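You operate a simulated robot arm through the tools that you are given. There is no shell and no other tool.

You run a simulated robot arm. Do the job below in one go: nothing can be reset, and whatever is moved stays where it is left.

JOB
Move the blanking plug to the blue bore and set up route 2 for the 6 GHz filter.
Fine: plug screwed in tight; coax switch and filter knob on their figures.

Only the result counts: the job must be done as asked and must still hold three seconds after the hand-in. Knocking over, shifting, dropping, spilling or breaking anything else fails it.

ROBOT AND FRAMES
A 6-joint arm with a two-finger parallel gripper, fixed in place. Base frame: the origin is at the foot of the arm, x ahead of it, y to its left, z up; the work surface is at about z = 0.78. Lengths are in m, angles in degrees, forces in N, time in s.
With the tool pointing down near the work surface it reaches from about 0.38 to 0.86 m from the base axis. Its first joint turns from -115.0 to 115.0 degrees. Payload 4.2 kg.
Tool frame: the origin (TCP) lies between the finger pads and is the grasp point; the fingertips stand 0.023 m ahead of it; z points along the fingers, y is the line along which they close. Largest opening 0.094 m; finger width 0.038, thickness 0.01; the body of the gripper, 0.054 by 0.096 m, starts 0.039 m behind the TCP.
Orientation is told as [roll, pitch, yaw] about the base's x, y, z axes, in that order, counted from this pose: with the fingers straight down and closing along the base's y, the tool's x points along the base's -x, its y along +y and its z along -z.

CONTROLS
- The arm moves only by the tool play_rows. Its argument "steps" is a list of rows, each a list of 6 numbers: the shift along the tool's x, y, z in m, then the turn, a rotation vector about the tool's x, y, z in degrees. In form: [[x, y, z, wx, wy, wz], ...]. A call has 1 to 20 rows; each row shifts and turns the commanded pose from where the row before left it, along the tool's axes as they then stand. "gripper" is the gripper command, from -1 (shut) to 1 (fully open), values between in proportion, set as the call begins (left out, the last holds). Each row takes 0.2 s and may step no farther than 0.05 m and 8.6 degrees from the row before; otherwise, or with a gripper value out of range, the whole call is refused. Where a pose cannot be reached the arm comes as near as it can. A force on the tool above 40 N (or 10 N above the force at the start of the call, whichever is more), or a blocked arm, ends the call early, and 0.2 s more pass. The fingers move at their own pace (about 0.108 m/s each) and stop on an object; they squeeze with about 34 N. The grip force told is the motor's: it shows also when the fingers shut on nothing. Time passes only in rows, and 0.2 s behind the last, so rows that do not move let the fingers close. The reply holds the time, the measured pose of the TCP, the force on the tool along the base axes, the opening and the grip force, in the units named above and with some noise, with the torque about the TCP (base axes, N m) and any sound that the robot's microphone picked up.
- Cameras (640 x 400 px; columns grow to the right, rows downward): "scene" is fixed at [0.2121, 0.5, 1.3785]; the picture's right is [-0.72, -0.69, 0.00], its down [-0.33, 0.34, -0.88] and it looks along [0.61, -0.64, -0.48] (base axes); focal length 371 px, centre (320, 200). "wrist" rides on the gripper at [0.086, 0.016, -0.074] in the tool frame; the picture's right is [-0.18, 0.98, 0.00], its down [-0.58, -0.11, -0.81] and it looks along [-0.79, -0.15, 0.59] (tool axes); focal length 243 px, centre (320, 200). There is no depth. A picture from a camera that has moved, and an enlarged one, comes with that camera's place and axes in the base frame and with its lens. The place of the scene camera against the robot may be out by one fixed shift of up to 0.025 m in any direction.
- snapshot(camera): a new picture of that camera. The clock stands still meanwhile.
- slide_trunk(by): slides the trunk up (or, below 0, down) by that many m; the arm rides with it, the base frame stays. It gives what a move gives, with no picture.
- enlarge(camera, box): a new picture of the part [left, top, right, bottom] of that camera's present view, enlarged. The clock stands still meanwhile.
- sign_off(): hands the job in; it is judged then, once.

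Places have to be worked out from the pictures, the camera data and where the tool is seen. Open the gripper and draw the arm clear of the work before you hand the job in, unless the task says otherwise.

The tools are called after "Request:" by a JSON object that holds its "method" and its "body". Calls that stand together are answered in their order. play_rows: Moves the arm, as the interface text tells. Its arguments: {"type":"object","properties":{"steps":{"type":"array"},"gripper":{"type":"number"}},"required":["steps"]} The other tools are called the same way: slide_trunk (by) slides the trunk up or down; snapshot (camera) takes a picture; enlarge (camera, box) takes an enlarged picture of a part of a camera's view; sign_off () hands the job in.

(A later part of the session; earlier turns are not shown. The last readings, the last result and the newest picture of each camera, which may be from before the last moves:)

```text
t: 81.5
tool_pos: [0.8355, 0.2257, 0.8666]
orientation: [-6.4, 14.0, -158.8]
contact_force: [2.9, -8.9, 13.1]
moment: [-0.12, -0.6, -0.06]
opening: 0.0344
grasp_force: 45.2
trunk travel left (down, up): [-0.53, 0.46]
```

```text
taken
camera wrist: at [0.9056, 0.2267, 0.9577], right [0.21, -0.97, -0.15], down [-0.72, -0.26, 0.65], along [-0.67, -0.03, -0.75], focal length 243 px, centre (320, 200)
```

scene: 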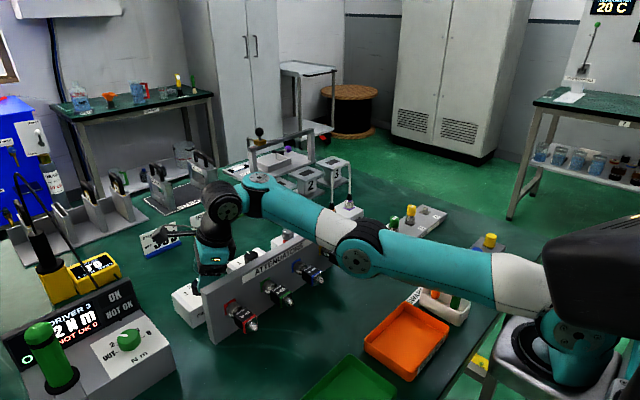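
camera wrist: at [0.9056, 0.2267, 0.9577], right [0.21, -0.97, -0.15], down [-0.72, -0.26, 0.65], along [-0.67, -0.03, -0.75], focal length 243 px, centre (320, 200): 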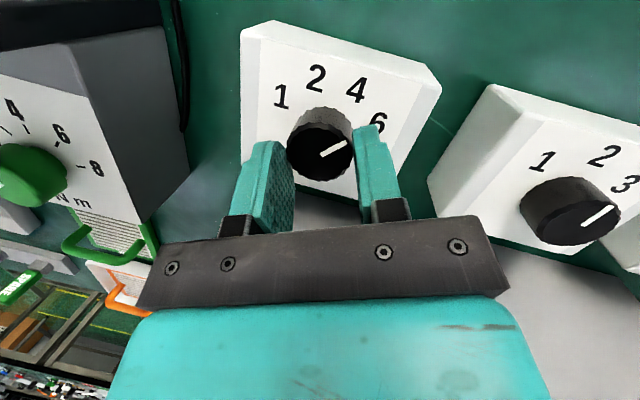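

The pointer reads about −40°; about 20° remain. I open, spin back 36° around the knob, and re-grip.

Request:
{"method": "play_rows", "body": {"steps": [[0, 0, 0, 0, 0, 0], [0, 0, 0, 0, 0, -6], [0, 0, 0, 0, 0, -6], [0, 0, 0, 0, 0, -6], [0, 0, 0, 0, 0, -6], [0, 0, 0, 0, 0, -4], [0, 0, 0, 0, 0, 0]], "gripper": 0.1}}

Request:
{"method": "snapshot", "body": {"camera": "wrist"}}

Request:
{"method": "enlarge", "body": {"camera": "wrist", "box": [240, 60, 400, 180]}}

```text
t: 83.2
tool_pos: [0.8339, 0.2258, 0.8661]
orientation: [1.1, 15.2, -129.7]
contact_force: [0.4, 0.9, -0.4]
moment: [0.01, -0.01, -0.03]
opening: 0.0517
grasp_force: 0.1
trunk travel left (down, up): [-0.53, 0.46]
```

```text
taken
camera wrist: at [0.8869, 0.2655, 0.961], right [0.64, -0.77, -0.03], down [-0.59, -0.51, 0.62], along [-0.49, -0.38, -0.78], focal length 243 px, centre (320, 200)
```

wrist: 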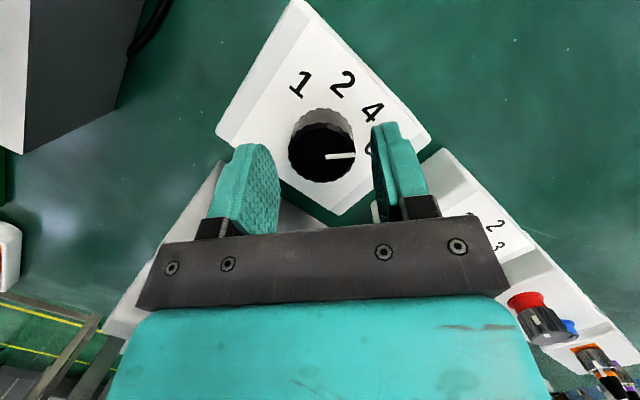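

```text
3.33 times, centred on (320, 120) of wrist
camera zoom: at [0.8869, 0.2655, 0.961], right [0.64, -0.77, -0.03], down [-0.59, -0.51, 0.62], along [-0.49, -0.38, -0.78], focal length 809 px, centre (320, 467)
```

zoom: 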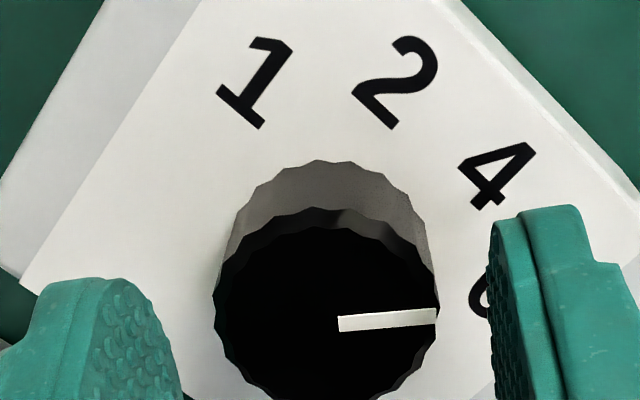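

The pointer measures −43°; figure 6 is at −60°. I close and spin 17° more.

Request:
{"method": "play_rows", "body": {"steps": [[0, 0, 0, 0, 0, 0], [0, 0, 0, 0, 0, 0], [0, 0, 0, 0, 0, 6], [0, 0, 0, 0, 0, 6], [0, 0, 0, 0, 0, 5], [0, 0, 0, 0, 0, 0]], "gripper": -1}}

Request:
{"method": "play_rows", "body": {"steps": [[0, 0, 0, 0, 0, 0], [0, 0, 0, 0, 0, 0]], "gripper": 0.2}}

Request:
{"method": "play_rows", "body": {"steps": [[0, 0, -0.015, 0, 0, 0], [0, 0, -0.02, 0, 0, 0], [0, 0, -0.02, 0, 0, 0], [0, 0, 0, 0, 0, 0]]}}

Request:
{"method": "snapshot", "body": {"camera": "wrist"}}

Request:
{"method": "enlarge", "body": {"camera": "wrist", "box": [240, 20, 400, 140]}}

```text
t: 84.5
tool_pos: [0.8362, 0.2248, 0.8662]
orientation: [-3.5, 14.9, -147.5]
contact_force: [9.3, -9.4, 6.2]
moment: [-0.37, -0.42, 0.56]
opening: 0.0338
grasp_force: 45.0
trunk travel left (down, up): [-0.53, 0.46]
```

```text
t: 85.2
tool_pos: [0.8351, 0.2264, 0.8662]
orientation: [-3.6, 14.8, -147.3]
contact_force: [0.0, 0.4, 0.0]
moment: [0.03, 0.0, -0.02]
opening: 0.0561
grasp_force: 0.0
trunk travel left (down, up): [-0.53, 0.46]
```

```text
t: 86.2
tool_pos: [0.8224, 0.2169, 0.9193]
orientation: [-3.6, 14.9, -147.2]
contact_force: [-0.3, -0.4, -0.1]
moment: [0.0, -0.01, 0.03]
opening: 0.0566
grasp_force: 0.0
trunk travel left (down, up): [-0.53, 0.46]
```

```text
taken
camera wrist: at [0.8886, 0.2341, 1.012], right [0.39, -0.91, -0.11], down [-0.68, -0.37, 0.64], along [-0.62, -0.18, -0.76], focal length 243 px, centre (320, 200)
```

wrist: 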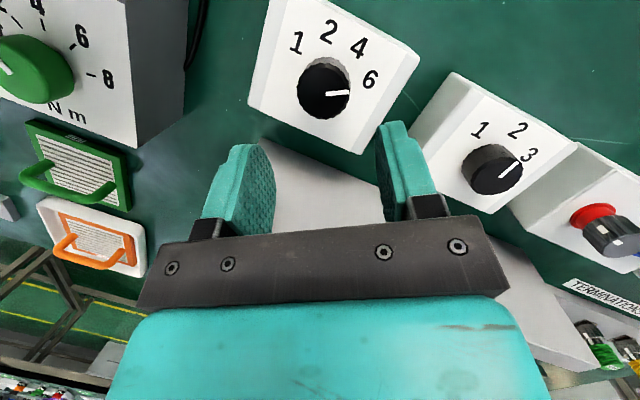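

```text
3.33 times, centred on (320, 80) of wrist
camera zoom: at [0.8886, 0.2341, 1.012], right [0.39, -0.91, -0.11], down [-0.68, -0.37, 0.64], along [-0.62, -0.18, -0.76], focal length 809 px, centre (320, 600)
```

zoom: 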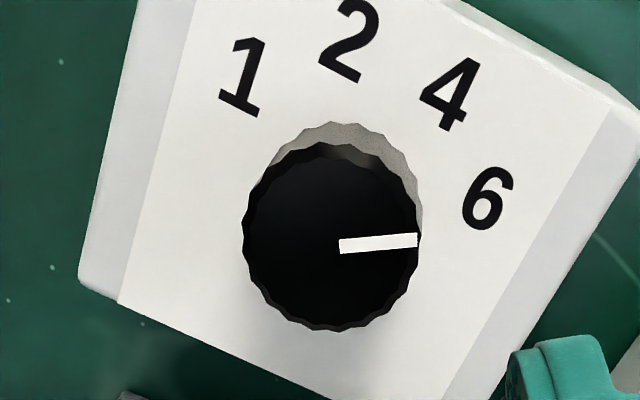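

The filter pointer measures −60.6° against figure 6 at about −60 to −62°: set. I now withdraw from the filter box, level the tool, and move up clear before going to the plug.

Request:
{"method": "play_rows", "body": {"steps": [[0, 0, -0.03, 0, 0, 0], [-0.01, 0, -0.03, 0, -3, 0], [-0.02, 0, -0.02, -3.6, -3, 0], [-0.03, 0, -0.01, 0, -3, 0], [-0.03, 0, -0.01, 0, -3, 0], [0, 0, 0, 0, -2.9, 0], [0, 0, 0, 0, 0, 0]]}}

Request:
{"method": "snapshot", "body": {"camera": "wrist"}}

```text
t: 87.8
tool_pos: [0.7319, 0.1482, 0.9997]
orientation: [0.2, -0.1, -147.0]
contact_force: [0.4, 0.0, -0.2]
moment: [0.01, 0.0, 0.01]
opening: 0.0566
grasp_force: 0.0
out of reach, approached as far as the arm can: row 2
trunk travel left (down, up): [-0.53, 0.46]
```

```text
taken
camera wrist: at [0.8132, 0.1833, 1.0732], right [0.38, -0.92, 0.0], down [-0.55, -0.22, 0.81], along [-0.75, -0.31, -0.59], focal length 243 px, centre (320, 200)
```

wrist: 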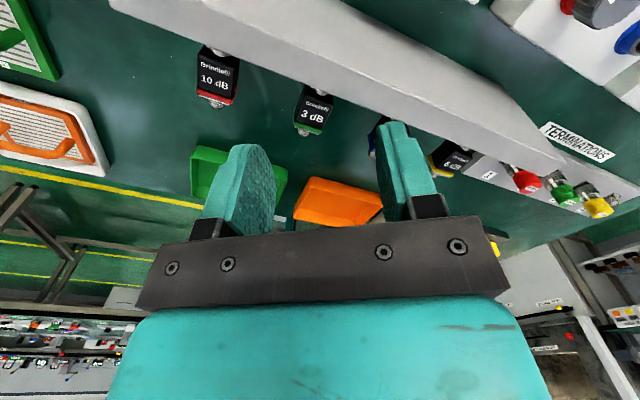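

Level and clear. I move toward the plug area at z ≈ 1.02 and unwind the yaw.

Request:
{"method": "play_rows", "body": {"steps": [[-0.0074, 0.0371, -0.004, 0, 0, 0], [-0.0074, 0.0371, -0.004, 0, 0, 0], [-0.0074, 0.0371, -0.004, 0, 0, 0], [-0.0074, 0.0371, -0.004, 0, 0, 0], [-0.0076, 0.0373, -0.004, 0, 0, 0], [0, 0, 0, 0, 0, 8.4], [0, 0, 0, 0, 0, 8.4], [0, 0, 0, 0, 0, 8.4], [0, 0, 0, 0, 0, 8.4], [0, 0, 0, 0, 0, 8.4], [0, 0, 0, 0, 0, 8.4], [0, 0, 0, 0, 0, 8.4], [0, 0, 0, 0, 0, 8.4], [0, 0, 0, 0, 0, 8.4], [0, 0, 0, 0, 0, 8.4], [0, 0, 0, 0, 0, 8.4], [0, 0, 0, 0, 0, 8.4], [0, 0, 0, 0, 0, 8.4], [0, 0, 0, 0, 0, 8.4]], "gripper": 1}}

Request:
{"method": "play_rows", "body": {"steps": [[0, 0, 0, 0, 0, 8.4], [0, 0, 0, 0, 0, 8.4], [0, 0, 0, 0, 0, 8.4], [0, 0, 0, 0, 0, 8.4], [0, 0, 0, 0, 0, 8.4], [0, 0, 0, 0, 0, 8.4], [0, 0, 0, 0, 0, 8.4], [0, 0, 0, 0, 0, 8.4], [0, 0, 0, 0, 0, 8.4], [0, 0, 0, 0, 0, 8.4], [0, 0, 0, 0, 0, 8.4], [0, 0, 0, 0, 0, 0]]}}

Request:
{"method": "snapshot", "body": {"camera": "wrist"}}

Request:
{"method": "snapshot", "body": {"camera": "scene"}}

```text
t: 91.8
tool_pos: [0.7964, -0.0282, 1.0167]
orientation: [0.0, 0.2, 95.2]
contact_force: [-0.2, -0.3, 0.8]
moment: [-0.02, -0.01, -0.02]
opening: 0.0942
grasp_force: 0.1
out of reach, approached as far as the arm can: row 5
trunk travel left (down, up): [-0.53, 0.46]
```

```text
t: 94.3
tool_pos: [0.7968, -0.0265, 1.0178]
orientation: [-0.2, 0.0, 2.8]
contact_force: [0.0, 0.3, -0.3]
moment: [-0.03, 0.01, -0.04]
opening: 0.0941
grasp_force: 0.0
trunk travel left (down, up): [-0.53, 0.46]
```

```text
taken
camera wrist: at [0.7099, -0.0152, 1.0917], right [0.14, 0.99, 0.0], down [0.59, -0.08, 0.81], along [0.8, -0.11, -0.59], focal length 243 px, centre (320, 200)
```

wrist: 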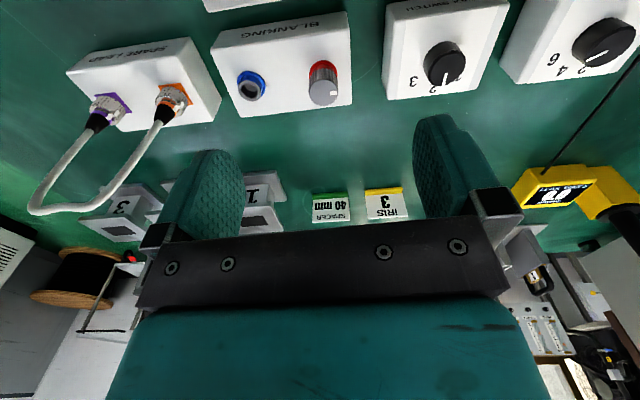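

```text
taken
```

scene: 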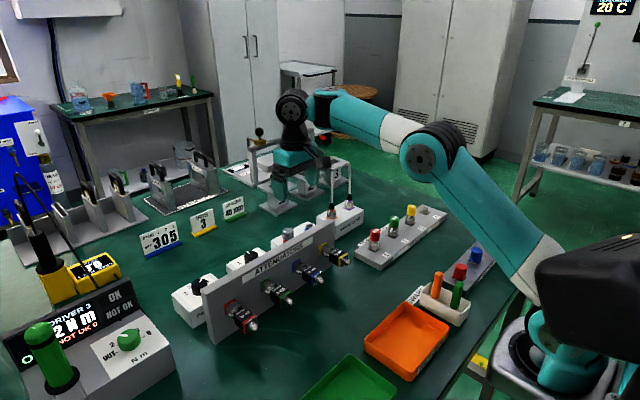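

The arm is comfortably bent here. I enlarge the blanking box to refine the plug and bore positions.

Request:
{"method": "enlarge", "body": {"camera": "wrist", "box": [200, 10, 360, 130]}}

Request:
{"method": "enlarge", "body": {"camera": "wrist", "box": [400, 0, 640, 100]}}

```text
3.33 times, centred on (280, 70) of wrist
camera zoom: at [0.7099, -0.0152, 1.0917], right [0.14, 0.99, 0.0], down [0.59, -0.08, 0.81], along [0.8, -0.11, -0.59], focal length 809 px, centre (453, 633)
```

zoom: 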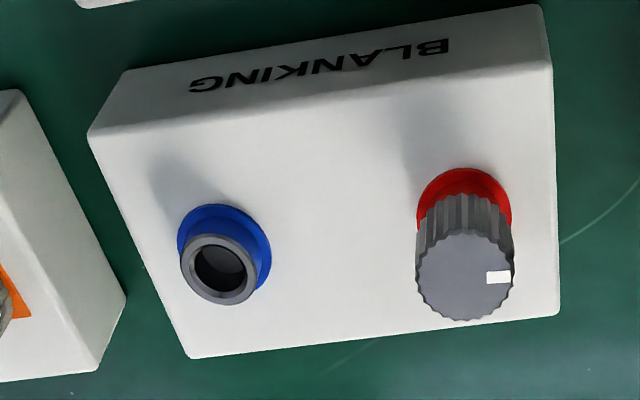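

```text
2.67 times, centred on (520, 50) of wrist
camera zoom: at [0.7099, -0.0152, 1.0917], right [0.14, 0.99, 0.0], down [0.59, -0.08, 0.81], along [0.8, -0.11, -0.59], focal length 647 px, centre (-213, 600)
```

zoom: 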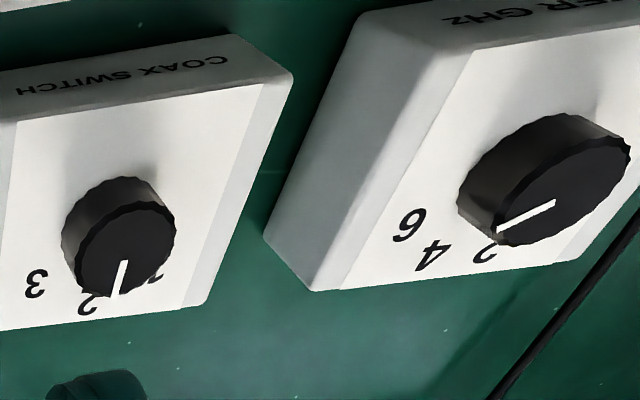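

Refined: plug axis (0.837, −0.029) with its top at z ≈ 0.870, blue bore (0.8365, −0.1075) with its rim at about 0.847. I move above the plug at z ≈ 0.935 and pre-rotate to yaw −90° to leave room for a long counter-clockwise unscrewing stroke.

Request:
{"method": "play_rows", "body": {"steps": [[-0.02, -0.001, 0.02, 0, 0, 0], [-0.02, -0.001, 0.03, 0, 0, 0], [0, 0, 0.033, 0, 0, 0], [0, 0, 0, 0, 0, 8.4], [0, 0, 0, 0, 0, 8.4], [0, 0, 0, 0, 0, 8.4], [0, 0, 0, 0, 0, 8.4], [0, 0, 0, 0, 0, 8.4], [0, 0, 0, 0, 0, 8.4], [0, 0, 0, 0, 0, 8.4], [0, 0, 0, 0, 0, 8.4], [0, 0, 0, 0, 0, 8.4], [0, 0, 0, 0, 0, 8.4], [0, 0, 0, 0, 0, 8.4], [0, 0, 0, 0, 0, 0]]}}

Request:
{"method": "snapshot", "body": {"camera": "wrist"}}

```text
t: 97.5
tool_pos: [0.8371, -0.0276, 0.9341]
orientation: [0.1, -0.2, -89.6]
contact_force: [0.2, 1.0, 0.7]
moment: [0.02, -0.01, -0.01]
opening: 0.0939
grasp_force: 0.0
trunk travel left (down, up): [-0.53, 0.46]
```

```text
taken
camera wrist: at [0.8524, 0.0592, 1.0087], right [0.98, -0.18, 0.0], down [-0.1, -0.58, 0.81], along [-0.14, -0.8, -0.59], focal length 243 px, centre (320, 200)
```

wrist: 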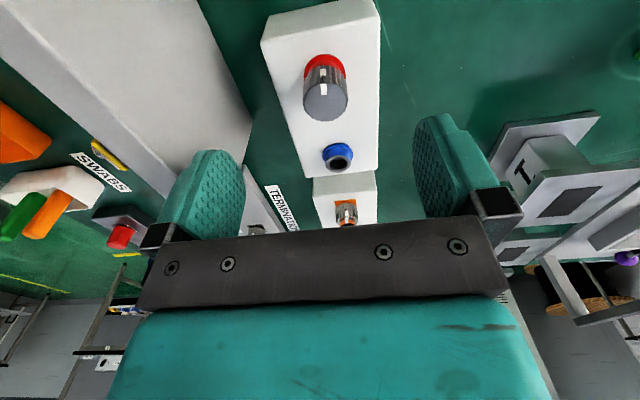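

Yaw −90° is fine. I enlarge for a second triangulation of plug and bore from this side.

Request:
{"method": "enlarge", "body": {"camera": "wrist", "box": [250, 40, 410, 180]}}

```text
2.86 times, centred on (330, 110) of wrist
camera zoom: at [0.8524, 0.0592, 1.0087], right [0.98, -0.18, 0.0], down [-0.1, -0.58, 0.81], along [-0.14, -0.8, -0.59], focal length 693 px, centre (291, 457)
```

zoom: 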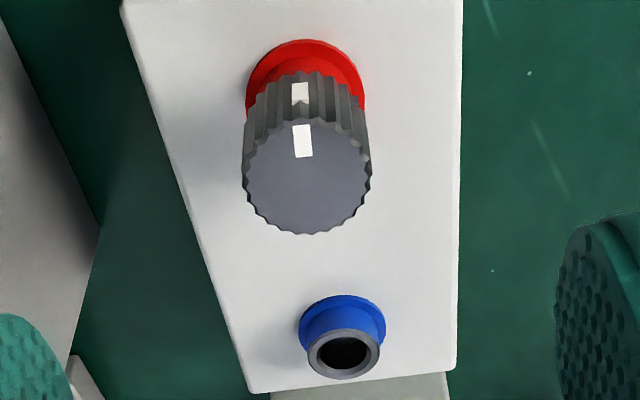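

Combining both views: plug (0.8395, −0.029) with top z ≈ 0.866; blue bore (0.8395, −0.108) with rim z ≈ 0.844. I descend onto the plug to z ≈ 0.867 and close.

Request:
{"method": "play_rows", "body": {"steps": [[-0.0007, 0.001, 0.022, 0, 0, 0], [-0.0008, 0.001, 0.022, 0, 0, 0], [0, 0, 0.023, 0, 0, 0], [0, 0, 0, 0, 0, 0]]}}

Request:
{"method": "play_rows", "body": {"steps": [[0, 0, 0, 0, 0, 0], [0, 0, 0, 0, 0, 0], [0, 0, 0, 0, 0, 0]], "gripper": -1}}

Request:
{"method": "snapshot", "body": {"camera": "wrist"}}

```text
t: 98.5
tool_pos: [0.8389, -0.0308, 0.8657]
orientation: [0.0, -0.3, -89.6]
contact_force: [0.3, -0.1, -1.2]
moment: [0.0, -0.02, -0.01]
opening: 0.0941
grasp_force: 0.0
trunk travel left (down, up): [-0.53, 0.46]
```

```text
t: 99.3
tool_pos: [0.8391, -0.0299, 0.8668]
orientation: [0.1, -0.1, -89.5]
contact_force: [11.9, -0.6, 0.1]
moment: [-0.01, -0.22, 0.02]
opening: 0.0276
grasp_force: 34.4
trunk travel left (down, up): [-0.53, 0.46]
```

```text
taken
camera wrist: at [0.8553, 0.0563, 0.9405], right [0.98, -0.18, 0.0], down [-0.1, -0.58, 0.81], along [-0.14, -0.8, -0.59], focal length 243 px, centre (320, 200)
```

wrist: 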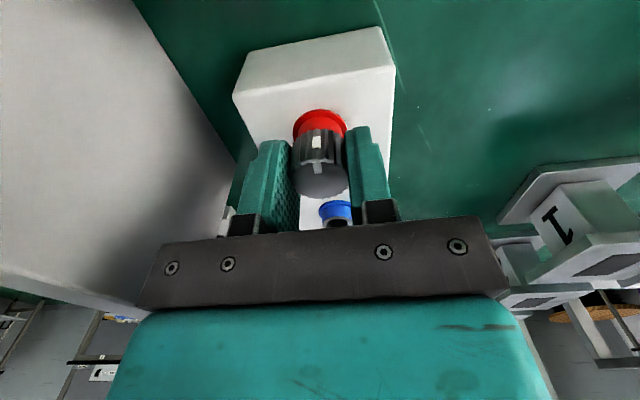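

The plug is held (0.0276 m), with its axis about 1.2 mm toward +x. I centre and turn 40° counter-clockwise, watching torque and vertical force.

Request:
{"method": "play_rows", "body": {"steps": [[0, 0.0012, 0, 0, 0, 0], [0, 0, 0, 0, 0, -8], [0, 0, 0, 0, 0, -8], [0, 0, 0, 0, 0, -8], [0, 0, 0, 0, 0, -8], [0, 0, 0, 0, 0, -8], [0, 0, 0, 0, 0, 0]]}}

Request:
{"method": "snapshot", "body": {"camera": "wrist"}}

```text
t: 101.0
tool_pos: [0.8406, -0.0301, 0.8673]
orientation: [-0.1, -0.1, -49.6]
contact_force: [2.4, -11.6, -3.8]
moment: [-0.21, -0.16, -0.01]
opening: 0.0276
grasp_force: 34.4
trunk travel left (down, up): [-0.53, 0.46]
```

```text
taken
camera wrist: at [0.7963, 0.0462, 0.9405], right [0.87, 0.5, 0.0], down [0.3, -0.51, 0.81], along [0.4, -0.7, -0.59], focal length 243 px, centre (320, 200)
```

wrist: 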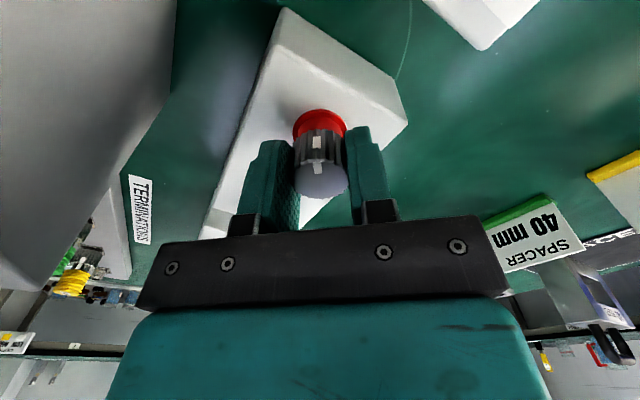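

The plug turns with the fingers. I re-centre 1.2 mm toward −y and continue counter-clockwise by another 126°.

Request:
{"method": "play_rows", "body": {"steps": [[-0.0009, -0.0008, 0, 0, 0, 0], [0, 0, 0, 0, 0, -8.4], [0, 0, 0, 0, 0, -8.4], [0, 0, 0, 0, 0, -8.4], [0, 0, 0, 0, 0, -8.4], [0, 0, 0, 0, 0, -8.4], [0, 0, 0, 0, 0, -8.4], [0, 0, 0, 0, 0, -8.4], [0, 0, 0, 0, 0, -8.4], [0, 0, 0, 0, 0, -8.4], [0, 0, 0, 0, 0, -8.4], [0, 0, 0, 0, 0, -8.4], [0, 0, 0, 0, 0, -8.4], [0, 0, 0, 0, 0, -8.4], [0, 0, 0, 0, 0, -8.4], [0, 0, 0, 0, 0, -8.4], [0, 0, 0, 0, 0, 0]]}}

Request:
{"method": "snapshot", "body": {"camera": "wrist"}}

```text
t: 104.5
tool_pos: [0.8407, -0.0298, 0.8675]
orientation: [-0.2, 0.1, 76.7]
contact_force: [0.1, 0.3, -0.5]
moment: [0.0, -0.02, 0.0]
opening: 0.0274
grasp_force: 34.1
trunk travel left (down, up): [-0.53, 0.46]
```

```text
taken
camera wrist: at [0.805, -0.1105, 0.9418], right [-0.91, 0.41, 0.0], down [0.24, 0.54, 0.8], along [0.33, 0.74, -0.59], focal length 243 px, centre (320, 200)
```

wrist: 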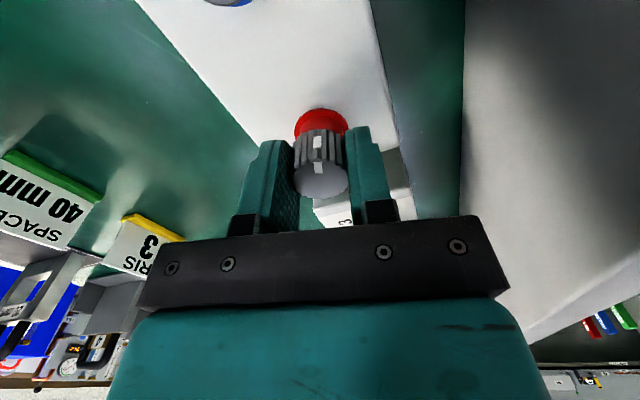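

Side and vertical forces are almost zero now after 166°, so the plug may be free. I try a gentle 4 mm lift.

Request:
{"method": "play_rows", "body": {"steps": [[0, 0, -0.002, 0, 0, 0], [0, 0, -0.002, 0, 0, 0], [0, 0, 0, 0, 0, 0]]}}

Request:
{"method": "snapshot", "body": {"camera": "wrist"}}

```text
t: 105.3
tool_pos: [0.8406, -0.0306, 0.8721]
orientation: [-0.1, 0.1, 76.4]
contact_force: [0.2, -0.1, 0.5]
moment: [-0.03, 0.0, -0.02]
opening: 0.0275
grasp_force: 34.0
trunk travel left (down, up): [-0.53, 0.46]
```

```text
taken
camera wrist: at [0.8044, -0.1109, 0.9461], right [-0.91, 0.41, 0.0], down [0.24, 0.54, 0.81], along [0.33, 0.73, -0.59], focal length 243 px, centre (320, 200)
```

wrist: 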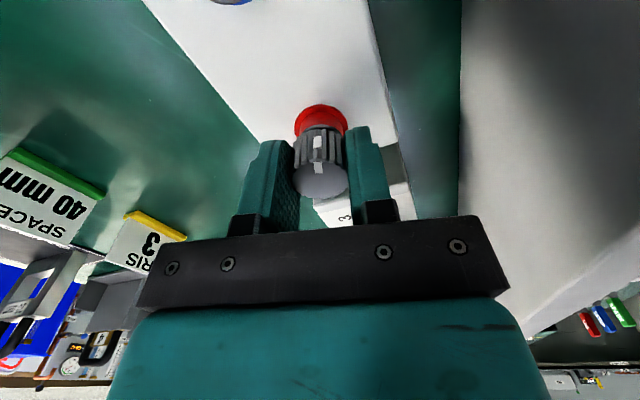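

The lift met no resistance, so the plug is free. I raise it clear to z ≈ 0.935 and rotate to yaw 20°, so the camera stays away from the spare lead's cable.

Request:
{"method": "play_rows", "body": {"steps": [[0, 0, -0.01, 0, 0, 0], [0, 0, -0.02, 0, 0, 0], [0, 0, -0.033, 0, 0, 0], [0, 0, 0, 0, 0, 8], [0, 0, 0, 0, 0, 8], [0, 0, 0, 0, 0, 8], [0, 0, 0, 0, 0, 8], [0, 0, 0, 0, 0, 8], [0, 0, 0, 0, 0, 8], [0, 0, 0, 0, 0, 8], [0, 0, 0, 0, 0, 0]]}}

Request:
{"method": "snapshot", "body": {"camera": "wrist"}}

Request:
{"method": "enlarge", "body": {"camera": "scene", "box": [230, 150, 390, 270]}}

```text
t: 107.8
tool_pos: [0.8399, -0.031, 0.9336]
orientation: [-0.3, 0.0, 20.4]
contact_force: [0.1, 0.0, 0.0]
moment: [0.0, -0.01, 0.0]
opening: 0.0274
grasp_force: 34.5
trunk travel left (down, up): [-0.53, 0.46]
```

```text
taken
camera wrist: at [0.7536, -0.0451, 1.0085], right [-0.17, 0.99, 0.0], down [0.58, 0.1, 0.81], along [0.79, 0.14, -0.59], focal length 243 px, centre (320, 200)
```

wrist: 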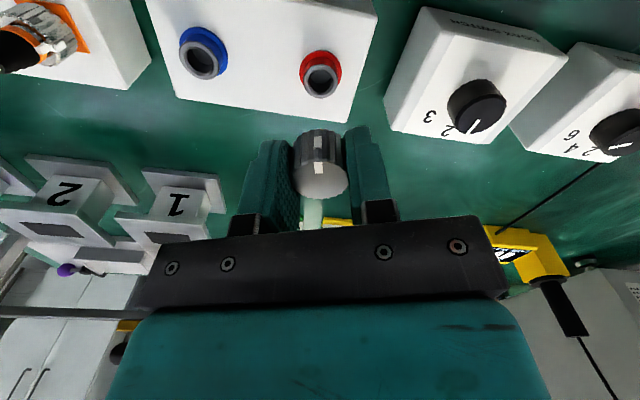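

```text
3.33 times, centred on (310, 210) of scene
camera zoom: at [0.2121, 0.5, 1.3785], right [-0.72, -0.69, 0.0], down [-0.33, 0.34, -0.88], along [0.61, -0.64, -0.48], focal length 1237 px, centre (353, 167)
```

zoom: 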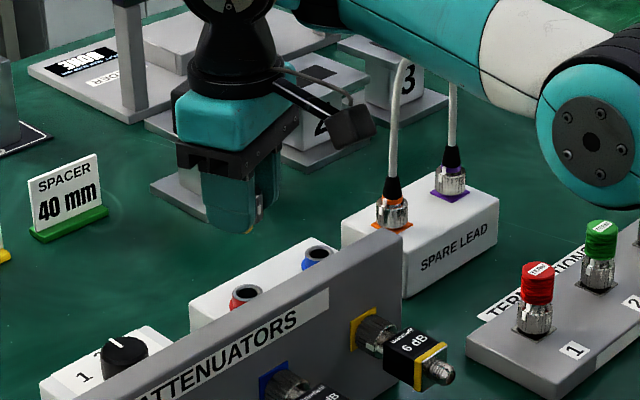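

Both bores are now visible in one picture, so I can calibrate the blue bore against the known red axis. I enlarge it.

Request:
{"method": "enlarge", "body": {"camera": "wrist", "box": [150, 0, 390, 130]}}

Request:
{"method": "enlarge", "body": {"camera": "wrist", "box": [270, 110, 370, 220]}}

```text
2.67 times, centred on (270, 65) of wrist
camera zoom: at [0.7536, -0.0451, 1.0085], right [-0.17, 0.99, 0.0], down [0.58, 0.1, 0.81], along [0.79, 0.14, -0.59], focal length 647 px, centre (453, 560)
```

zoom: 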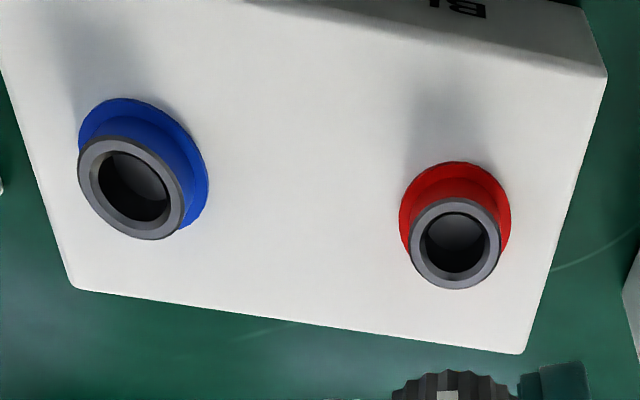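

```text
3.64 times, centred on (320, 165) of wrist
camera zoom: at [0.7536, -0.0451, 1.0085], right [-0.17, 0.99, 0.0], down [0.58, 0.1, 0.81], along [0.79, 0.14, -0.59], focal length 882 px, centre (320, 327)
```

zoom: 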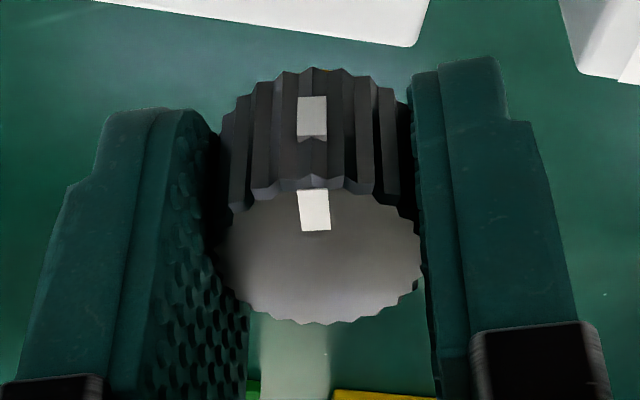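

The blue bore comes out about 79–80 mm from the red axis, at (0.8408, −0.1098). I rotate to yaw 55° and carry the plug over it at this height.

Request:
{"method": "play_rows", "body": {"steps": [[0.0137, -0.0373, 0, 0, 0, 0], [0.0137, -0.0373, 0, 0, 0, 0], [0, 0, 0, 0, 0, -6.9], [0, 0, 0, 0, 0, -6.9], [0, 0, 0, 0, 0, -6.9], [0, 0, 0, 0, 0, -6.9], [0, 0, 0, 0, 0, -6.9], [0, 0, 0, 0, 0, 0]]}}

Request:
{"method": "snapshot", "body": {"camera": "wrist"}}

Request:
{"method": "enlarge", "body": {"camera": "scene", "box": [250, 170, 370, 260]}}

```text
t: 109.5
tool_pos: [0.8408, -0.1102, 0.9343]
orientation: [-0.1, 0.1, 55.1]
contact_force: [-1.1, -1.2, -0.3]
moment: [0.02, 0.05, 0.06]
opening: 0.0273
grasp_force: 34.2
trunk travel left (down, up): [-0.53, 0.46]
```

```text
taken
camera wrist: at [0.7775, -0.1721, 1.0091], right [-0.7, 0.71, 0.0], down [0.42, 0.42, 0.81], along [0.58, 0.56, -0.59], focal length 243 px, centre (320, 200)
```

wrist: 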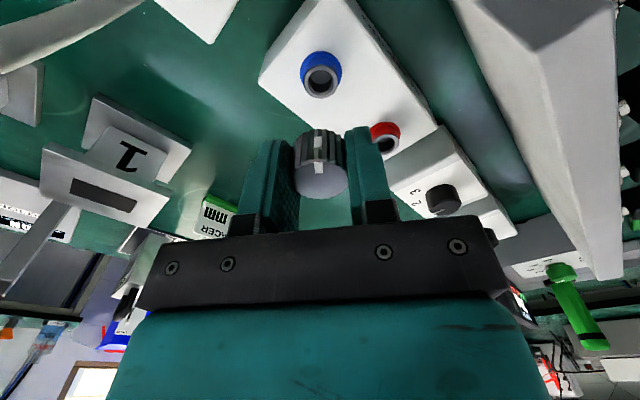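

```text
4.44 times, centred on (310, 215) of scene
camera zoom: at [0.2121, 0.5, 1.3785], right [-0.72, -0.69, 0.0], down [-0.33, 0.34, -0.88], along [0.61, -0.64, -0.48], focal length 1650 px, centre (364, 133)
```

zoom: 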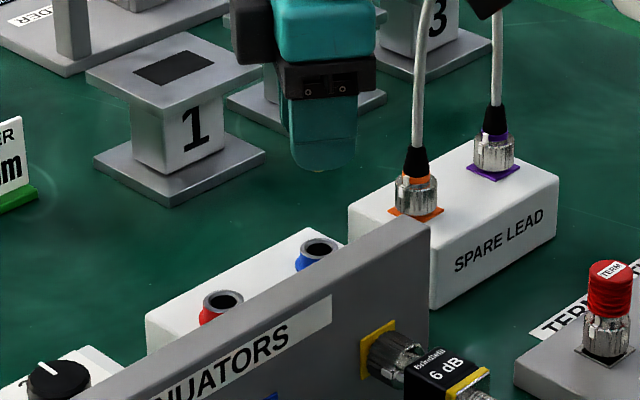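

Blue bore refined to (0.8410, −0.1105). I make the small correction and lower the plug to just above the expected contact height.

Request:
{"method": "play_rows", "body": {"steps": [[0.0003, -0.0005, 0.015, 0, 0, 0], [0, 0, 0.015, 0, 0, 0], [0, 0, 0.014, 0, 0, 0], [0, 0, 0.006, 0, 0, 0], [0, 0, 0, 0, 0, 0]]}}

Request:
{"method": "snapshot", "body": {"camera": "wrist"}}

Request:
{"method": "enlarge", "body": {"camera": "scene", "box": [250, 170, 370, 260]}}

```text
t: 110.8
tool_pos: [0.8411, -0.1105, 0.8849]
orientation: [-0.2, 0.1, 54.9]
contact_force: [-0.2, 0.2, -0.3]
moment: [0.01, -0.02, 0.01]
opening: 0.0276
grasp_force: 33.9
trunk travel left (down, up): [-0.53, 0.46]
```

```text
taken
camera wrist: at [0.7777, -0.1722, 0.9589], right [-0.7, 0.71, 0.0], down [0.42, 0.42, 0.81], along [0.58, 0.56, -0.59], focal length 243 px, centre (320, 200)
```

wrist: 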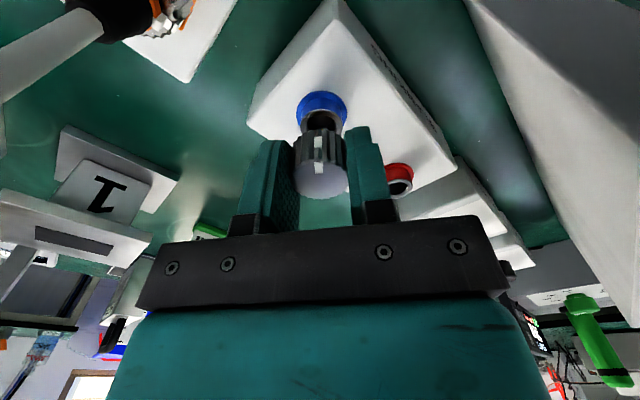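

```text
4.44 times, centred on (310, 215) of scene
camera zoom: at [0.2121, 0.5, 1.3785], right [-0.72, -0.69, 0.0], down [-0.33, 0.34, -0.88], along [0.61, -0.64, -0.48], focal length 1650 px, centre (364, 133)
```

zoom: 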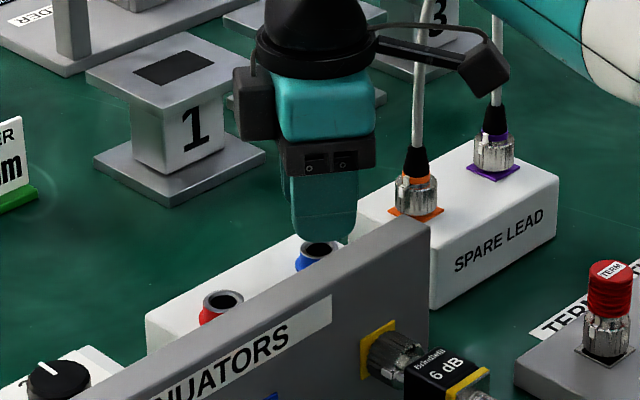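

The camera housing is close in front of the cable but clear, and turning clockwise takes it away from there. I check plug-to-bore alignment up close.

Request:
{"method": "enlarge", "body": {"camera": "wrist", "box": [260, 70, 380, 210]}}

```text
2.86 times, centred on (320, 140) of wrist
camera zoom: at [0.7777, -0.1722, 0.9589], right [-0.7, 0.71, 0.0], down [0.42, 0.42, 0.81], along [0.58, 0.56, -0.59], focal length 693 px, centre (320, 371)
```

zoom: 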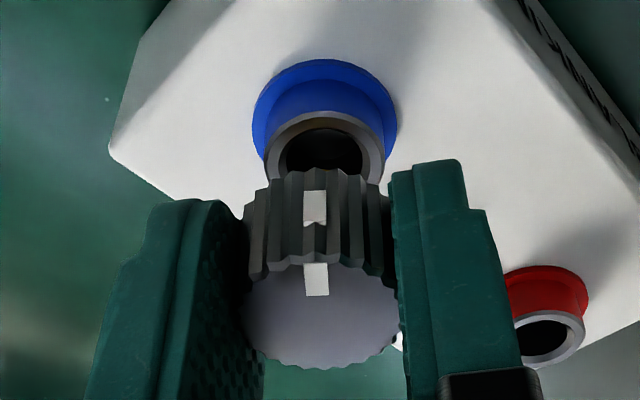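

The bore and the known red axis show the same small camera bias, so the alignment is good to within a millimetre. I lower in 2 mm rows, watching for contact.

Request:
{"method": "play_rows", "body": {"steps": [[0, 0, 0.003, 0, 0, 0], [0, 0, 0.002, 0, 0, 0], [0, 0, 0.002, 0, 0, 0], [0, 0, 0.002, 0, 0, 0], [0, 0, 0, 0, 0, 0]]}}

```text
t: 112.0
tool_pos: [0.8408, -0.1099, 0.8738]
orientation: [0.0, 0.1, 55.1]
contact_force: [0.5, -0.2, -0.1]
moment: [0.0, 0.03, 0.02]
opening: 0.0276
grasp_force: 33.9
trunk travel left (down, up): [-0.53, 0.46]
```

No contact yet at z = 0.874. I continue in 1.5 mm rows.

Request:
{"method": "play_rows", "body": {"steps": [[0, 0, 0.0015, 0, 0, 0], [0, 0, 0.0015, 0, 0, 0], [0, 0, 0, 0, 0, 0]]}}

```text
t: 112.8
tool_pos: [0.8416, -0.1096, 0.8717]
orientation: [-0.1, 0.2, 55.0]
contact_force: [-0.2, -0.8, -0.1]
moment: [0.02, 0.03, 0.0]
opening: 0.0275
grasp_force: 33.6
trunk travel left (down, up): [-0.53, 0.46]
```

Request:
{"method": "play_rows", "body": {"steps": [[0, 0, 0.0012, 0, 0, 0], [0, 0, 0.0012, 0, 0, 0], [0, 0, 0, 0, 0, 0]]}}

Request:
{"method": "enlarge", "body": {"camera": "wrist", "box": [260, 70, 380, 210]}}

```text
t: 113.5
tool_pos: [0.8406, -0.1111, 0.8704]
orientation: [0.0, 0.2, 55.1]
contact_force: [-0.3, 0.2, 2.0]
moment: [-0.02, -0.03, 0.02]
opening: 0.0273
grasp_force: 33.8
trunk travel left (down, up): [-0.53, 0.46]
```

```text
2.86 times, centred on (320, 140) of wrist
camera zoom: at [0.7777, -0.172, 0.9447], right [-0.7, 0.71, 0.0], down [0.42, 0.42, 0.81], along [0.58, 0.56, -0.59], focal length 693 px, centre (320, 371)
```

zoom: 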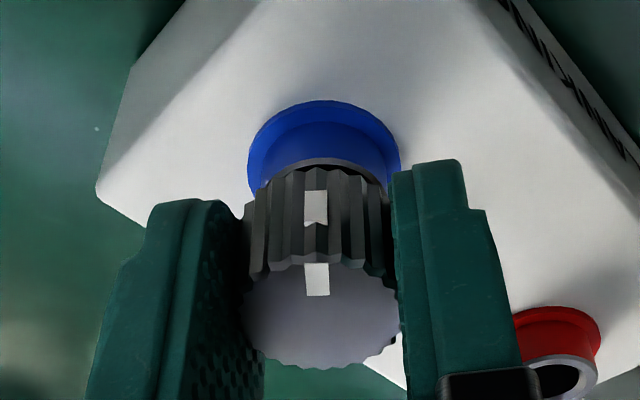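

Light contact (2 N) just above the rim. I begin turning clockwise with a slight downward feed.

Request:
{"method": "play_rows", "body": {"steps": [[0, 0, 0.0008, 0, 0, 0], [0, 0, 0.0002, 0, 0, 8], [0, 0, 0.0002, 0, 0, 8], [0, 0, 0.0002, 0, 0, 8], [0, 0, 0.0002, 0, 0, 8], [0, 0, 0.0002, 0, 0, 8], [0, 0, 0, 0, 0, 0]]}}

Request:
{"method": "enlarge", "body": {"camera": "wrist", "box": [260, 70, 380, 210]}}

```text
t: 115.2
tool_pos: [0.8413, -0.1107, 0.8678]
orientation: [-0.2, 0.0, 15.0]
contact_force: [0.5, 0.1, 2.2]
moment: [0.0, -0.03, -0.01]
opening: 0.0272
grasp_force: 33.8
trunk travel left (down, up): [-0.53, 0.46]
```

```text
2.86 times, centred on (320, 140) of wrist
camera zoom: at [0.7531, -0.117, 0.9426], right [-0.08, 1.0, 0.0], down [0.59, 0.05, 0.81], along [0.8, 0.06, -0.59], focal length 693 px, centre (320, 371)
```

zoom: 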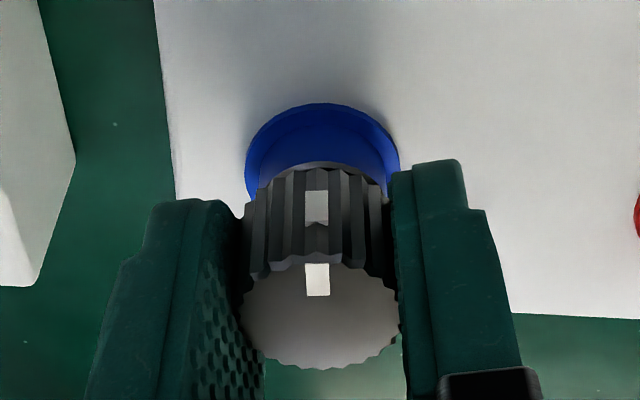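

Depth is progressing with low force. I continue clockwise with a slightly larger feed.

Request:
{"method": "play_rows", "body": {"steps": [[0, 0, 0.0003, 0, 0, 8], [0, 0, 0.0003, 0, 0, 8], [0, 0, 0.0003, 0, 0, 8], [0, 0, 0.0003, 0, 0, 8], [0, 0, 0.0003, 0, 0, 8], [0, 0, 0.0003, 0, 0, 8], [0, 0, 0, 0, 0, 0]]}}

Request:
{"method": "enlarge", "body": {"camera": "wrist", "box": [260, 70, 380, 210]}}

```text
t: 116.8
tool_pos: [0.8406, -0.1101, 0.8677]
orientation: [-0.1, -0.2, -33.1]
contact_force: [-6.1, 1.8, 9.3]
moment: [0.03, 0.17, 0.0]
opening: 0.0274
grasp_force: 34.2
trunk travel left (down, up): [-0.53, 0.46]
```

```text
2.86 times, centred on (320, 140) of wrist
camera zoom: at [0.7767, -0.0495, 0.9417], right [0.69, 0.72, 0.0], down [0.43, -0.41, 0.81], along [0.58, -0.56, -0.59], focal length 693 px, centre (320, 371)
```

zoom: 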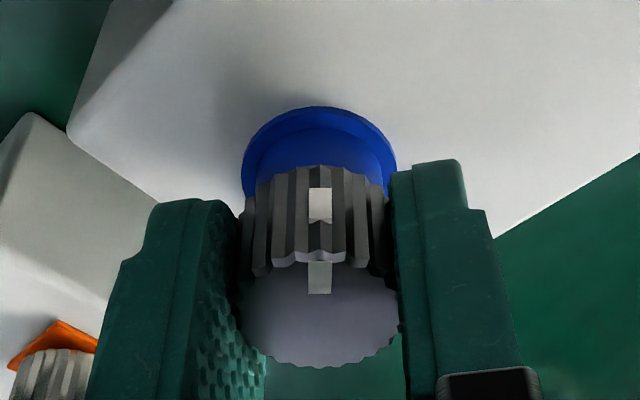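

Forces show the plug has engaged (9 N up, 6 N sideways). I continue clockwise without extra feed, watching the torque.

Request:
{"method": "play_rows", "body": {"steps": [[0, 0, 0, 0, 0, 8], [0, 0, 0, 0, 0, 8], [0, 0, 0, 0, 0, 8], [0, 0, 0, 0, 0, 8], [0, 0, 0, 0, 0, 0]]}}

Request:
{"method": "enlarge", "body": {"camera": "wrist", "box": [260, 70, 380, 210]}}

```text
t: 118.0
tool_pos: [0.8406, -0.1102, 0.8667]
orientation: [-0.1, -0.1, -65.0]
contact_force: [-6.3, -0.2, 14.3]
moment: [0.01, 0.15, -0.02]
opening: 0.0272
grasp_force: 34.5
trunk travel left (down, up): [-0.53, 0.46]
```

```text
2.86 times, centred on (320, 140) of wrist
camera zoom: at [0.8184, -0.0252, 0.9416], right [0.97, 0.25, 0.0], down [0.14, -0.57, 0.81], along [0.2, -0.78, -0.59], focal length 693 px, centre (320, 371)
```

zoom: 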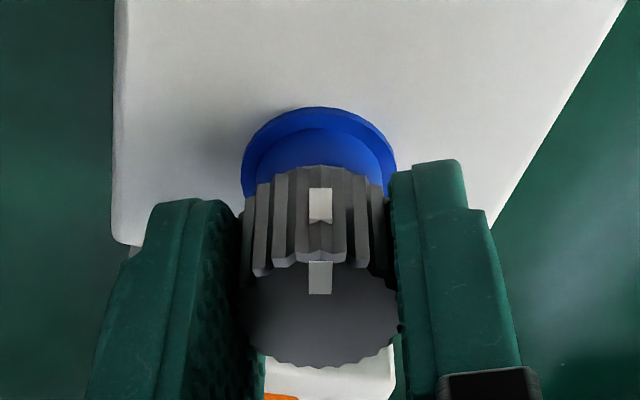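

The plug's height relative to the flange now matches the seated condition in the red bore to about a millimetre, but there is no tightening torque yet. I keep turning clockwise.

Request:
{"method": "play_rows", "body": {"steps": [[0, 0, 0, 0, 0, 8], [0, 0, 0, 0, 0, 8], [0, 0, 0, 0, 0, 8], [0, 0, 0, 0, 0, 8]]}}

Request:
{"method": "enlarge", "body": {"camera": "wrist", "box": [260, 70, 380, 210]}}

```text
t: 119.0
tool_pos: [0.8402, -0.1105, 0.8669]
orientation: [0.1, -0.2, -97.1]
contact_force: [-14.5, -2.9, 14.5]
moment: [-0.06, 0.27, 0.0]
opening: 0.0272
grasp_force: 33.7
trunk travel left (down, up): [-0.53, 0.46]
```

```text
2.86 times, centred on (320, 140) of wrist
camera zoom: at [0.8667, -0.0267, 0.9416], right [0.95, -0.3, 0.0], down [-0.18, -0.56, 0.81], along [-0.24, -0.77, -0.59], focal length 693 px, centre (320, 371)
```

zoom: 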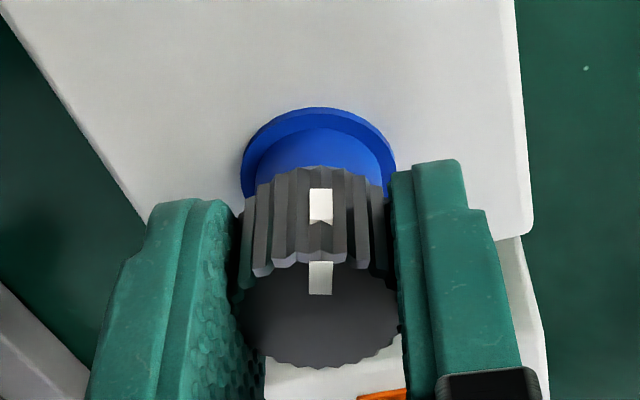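

The plug turns with the fingers at seated height. The bore seems about 1.3 mm toward −x, so I re-centre and keep turning.

Request:
{"method": "play_rows", "body": {"steps": [[0, -0.0012, 0, 0, 0, 0], [0, 0, 0, 0, 0, 8], [0, 0, 0, 0, 0, 8], [0, 0, 0, 0, 0, 8], [0, 0, 0, 0, 0, 8], [0, 0, 0, 0, 0, 8]]}}

Request:
{"method": "enlarge", "body": {"camera": "wrist", "box": [260, 70, 380, 210]}}

```text
t: 119.8
tool_pos: [0.8411, -0.1095, 0.8669]
orientation: [-0.3, -0.8, -114.2]
contact_force: [-37.2, -1.1, 12.2]
moment: [0.31, 0.34, 0.33]
opening: 0.0272
grasp_force: 34.1
out of reach, approached as far as the arm can: row 4
trunk travel left (down, up): [-0.53, 0.46]
stopped in row 4: the force on the tool passed its limit at 59 N (the readings are from after the stop); the commanded pose is now the measured one
```

```text
2.86 times, centred on (320, 140) of wrist
camera zoom: at [0.8915, -0.0371, 0.9401], right [0.82, -0.57, 0.0], down [-0.33, -0.48, 0.82], along [-0.47, -0.67, -0.58], focal length 693 px, centre (320, 371)
```

zoom: 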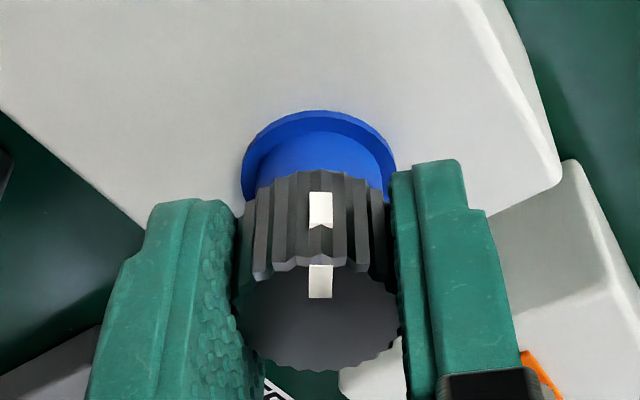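

That's the wrist's turning limit (about −115°), and it produced side load. I release the plug at once and check that it stays seated.

Request:
{"method": "play_rows", "body": {"steps": [[0, 0, 0, 0, 0, 0], [0, 0, 0, 0, 0, 0]], "gripper": 0.1}}

Request:
{"method": "enlarge", "body": {"camera": "wrist", "box": [240, 60, 400, 220]}}

```text
t: 120.5
tool_pos: [0.8424, -0.1106, 0.8655]
orientation: [-0.4, -0.7, -114.5]
contact_force: [-0.1, -0.4, 0.0]
moment: [0.0, -0.01, 0.01]
opening: 0.0518
grasp_force: 0.1
trunk travel left (down, up): [-0.53, 0.46]
```

```text
2.50 times, centred on (320, 140) of wrist
camera zoom: at [0.894, -0.0376, 0.9383], right [0.82, -0.57, -0.01], down [-0.33, -0.48, 0.81], along [-0.47, -0.66, -0.58], focal length 606 px, centre (320, 350)
```

zoom: 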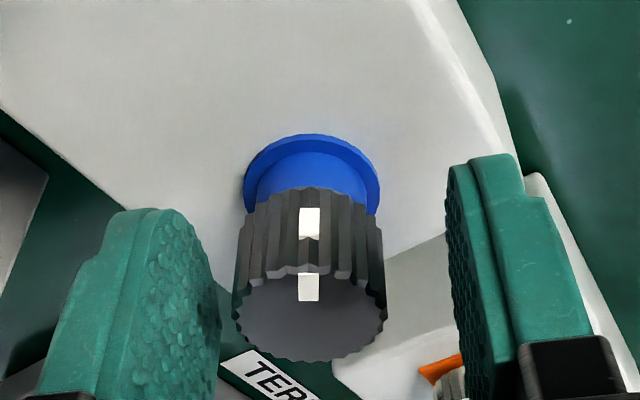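

Released; the plug stands upright in the blue bore. I rise to the same relative viewpoint I had over the red bore (yaw −90°, z 0.934) to compare the seated height directly.

Request:
{"method": "play_rows", "body": {"steps": [[0, 0, -0.02, 0, 0, 0], [0, 0, -0.03, 0, 0, 0], [0, 0, -0.019, 0, 0, -8], [0, 0, 0, 0, 0, -8], [0, 0, 0, 0, 0, -8.6], [0, 0, 0, 0, 0, 0]]}}

Request:
{"method": "enlarge", "body": {"camera": "wrist", "box": [250, 40, 410, 180]}}

```text
t: 121.8
tool_pos: [0.8431, -0.1089, 0.9338]
orientation: [-0.7, -0.4, -89.8]
contact_force: [-0.4, -0.7, 0.6]
moment: [-0.04, -0.02, 0.02]
opening: 0.0518
grasp_force: 0.0
trunk travel left (down, up): [-0.53, 0.46]
```

```text
2.86 times, centred on (330, 110) of wrist
camera zoom: at [0.86, -0.022, 1.0077], right [0.98, -0.18, -0.01], down [-0.1, -0.58, 0.81], along [-0.15, -0.8, -0.58], focal length 693 px, centre (291, 457)
```

zoom: 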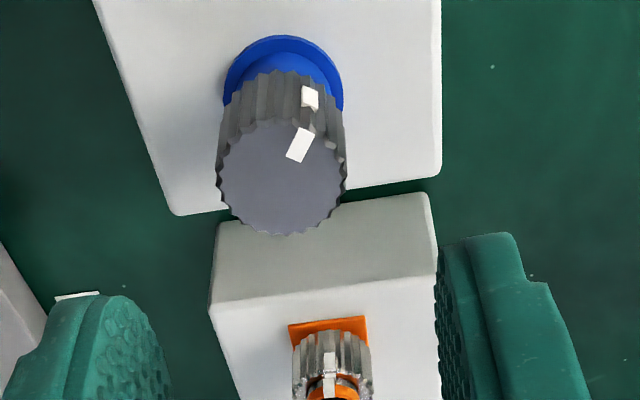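

By comparison the plug still sits about 2–3 mm higher than it did in the red bore, so it needs more turns. I level the tool, re-centre, and swing back up to yaw 55° for another clockwise stroke.

Request:
{"method": "play_rows", "body": {"steps": [[-0.001, -0.0025, 0, -0.7, 0.4, 0], [0, 0, 0, 0, 0, -8.4], [0, 0, 0, 0, 0, -8.4], [0, 0, 0, 0, 0, -8.4], [0, 0, 0, 0, 0, -8.4], [0, 0, 0, 0, 0, -8.4], [0, 0, 0, 0, 0, -8.4], [0, 0, 0, 0, 0, -8.4], [0, 0, 0, 0, 0, -8.4], [0, 0, 0, 0, 0, -8.4], [0, 0, 0, 0, 0, -8.4], [0, 0, 0, 0, 0, -8.4], [0, 0, 0, 0, 0, -8.4], [0, 0, 0, 0, 0, -8.4], [0, 0, 0, 0, 0, -8.4], [0, 0, 0, 0, 0, -8.4], [0, 0, 0, 0, 0, -8.4], [0, 0, 0, 0, 0, -8.4], [0, 0, 0, 0, 0, 0]]}}

Request:
{"method": "enlarge", "body": {"camera": "wrist", "box": [250, 30, 410, 170]}}

```text
t: 125.8
tool_pos: [0.8415, -0.1108, 0.9334]
orientation: [-0.1, 0.0, 53.0]
contact_force: [-0.1, 0.8, -0.2]
moment: [0.02, 0.0, 0.0]
opening: 0.0518
grasp_force: 0.0
trunk travel left (down, up): [-0.53, 0.46]
```

```text
2.86 times, centred on (330, 100) of wrist
camera zoom: at [0.7756, -0.1698, 1.0086], right [-0.67, 0.74, 0.0], down [0.44, 0.4, 0.81], along [0.6, 0.54, -0.59], focal length 693 px, centre (291, 486)
```

zoom: 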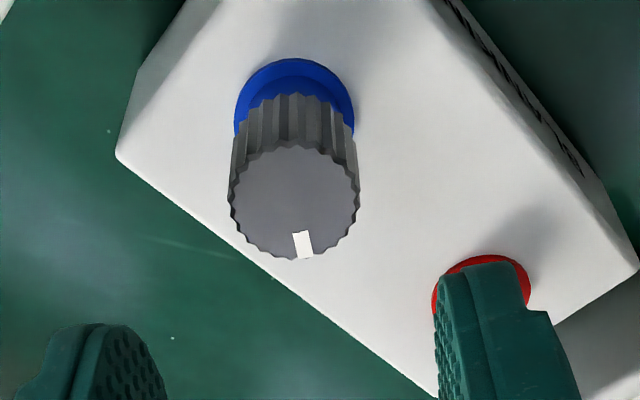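

The plug is centred between the fingers. I descend to z ≈ 0.868 and re-grip.

Request:
{"method": "play_rows", "body": {"steps": [[0, 0, 0.022, 0, 0, 0], [0, 0, 0.022, 0, 0, 0], [0, 0, 0.0215, 0, 0, 0], [0, 0, 0, 0, 0, 0]]}}

Request:
{"method": "play_rows", "body": {"steps": [[0, 0, 0, 0, 0, 0], [0, 0, 0, 0, 0, 0]], "gripper": -1}}

Request:
{"method": "enlarge", "body": {"camera": "wrist", "box": [260, 70, 380, 210]}}

```text
t: 126.8
tool_pos: [0.8413, -0.1118, 0.8688]
orientation: [-0.1, 0.0, 52.9]
contact_force: [-0.2, 0.4, 1.0]
moment: [0.01, 0.0, 0.03]
opening: 0.0517
grasp_force: 0.0
trunk travel left (down, up): [-0.53, 0.46]
```

```text
t: 127.5
tool_pos: [0.8417, -0.1103, 0.8683]
orientation: [0.0, 0.1, 53.0]
contact_force: [-20.5, 6.5, -0.1]
moment: [0.18, 0.5, 0.02]
opening: 0.0276
grasp_force: 33.8
trunk travel left (down, up): [-0.53, 0.46]
```

```text
2.86 times, centred on (320, 140) of wrist
camera zoom: at [0.7755, -0.1693, 0.9433], right [-0.67, 0.74, 0.0], down [0.44, 0.4, 0.81], along [0.59, 0.54, -0.59], focal length 693 px, centre (320, 371)
```

zoom: 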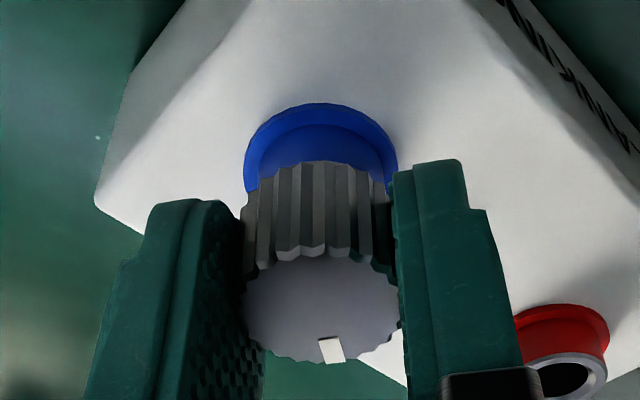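

Side load of 20 N shows the bore axis about 1.8 mm along +tool y, near (0.8396, −0.109). I re-centre, then turn clockwise.

Request:
{"method": "play_rows", "body": {"steps": [[0, 0.0018, 0, 0, 0, 0], [0, 0, 0, 0, 0, 0]]}}

Request:
{"method": "play_rows", "body": {"steps": [[0, 0, 0.0001, 0, 0, 8], [0, 0, 0.0001, 0, 0, 8], [0, 0, 0.0001, 0, 0, 8], [0, 0, 0.0001, 0, 0, 8], [0, 0, 0.0001, 0, 0, 8], [0, 0, 0, 0, 0, 0]]}}

Request:
{"method": "enlarge", "body": {"camera": "wrist", "box": [260, 70, 380, 210]}}

```text
t: 128.1
tool_pos: [0.8403, -0.1097, 0.8682]
orientation: [-0.1, 0.0, 52.9]
contact_force: [0.7, 0.4, -3.2]
moment: [-0.03, 0.01, 0.03]
opening: 0.0274
grasp_force: 34.1
trunk travel left (down, up): [-0.53, 0.46]
```

```text
t: 129.4
tool_pos: [0.841, -0.1098, 0.8683]
orientation: [-0.1, 0.0, 12.6]
contact_force: [3.5, -7.4, 4.9]
moment: [-0.11, -0.03, 0.1]
opening: 0.0274
grasp_force: 33.9
trunk travel left (down, up): [-0.53, 0.46]
```

```text
2.86 times, centred on (320, 140) of wrist
camera zoom: at [0.7513, -0.1136, 0.9427], right [-0.04, 1.0, 0.0], down [0.59, 0.02, 0.81], along [0.81, 0.03, -0.59], focal length 693 px, centre (320, 371)
```

zoom: 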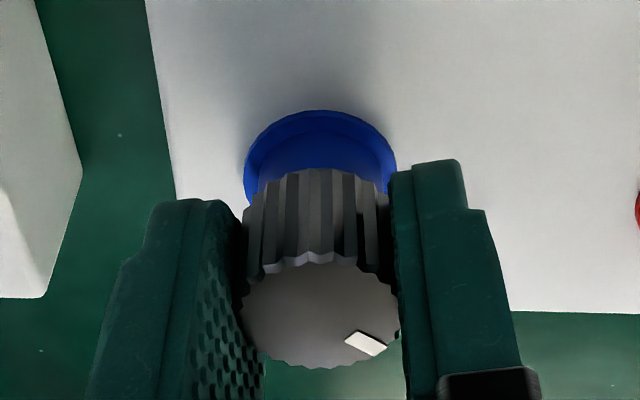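

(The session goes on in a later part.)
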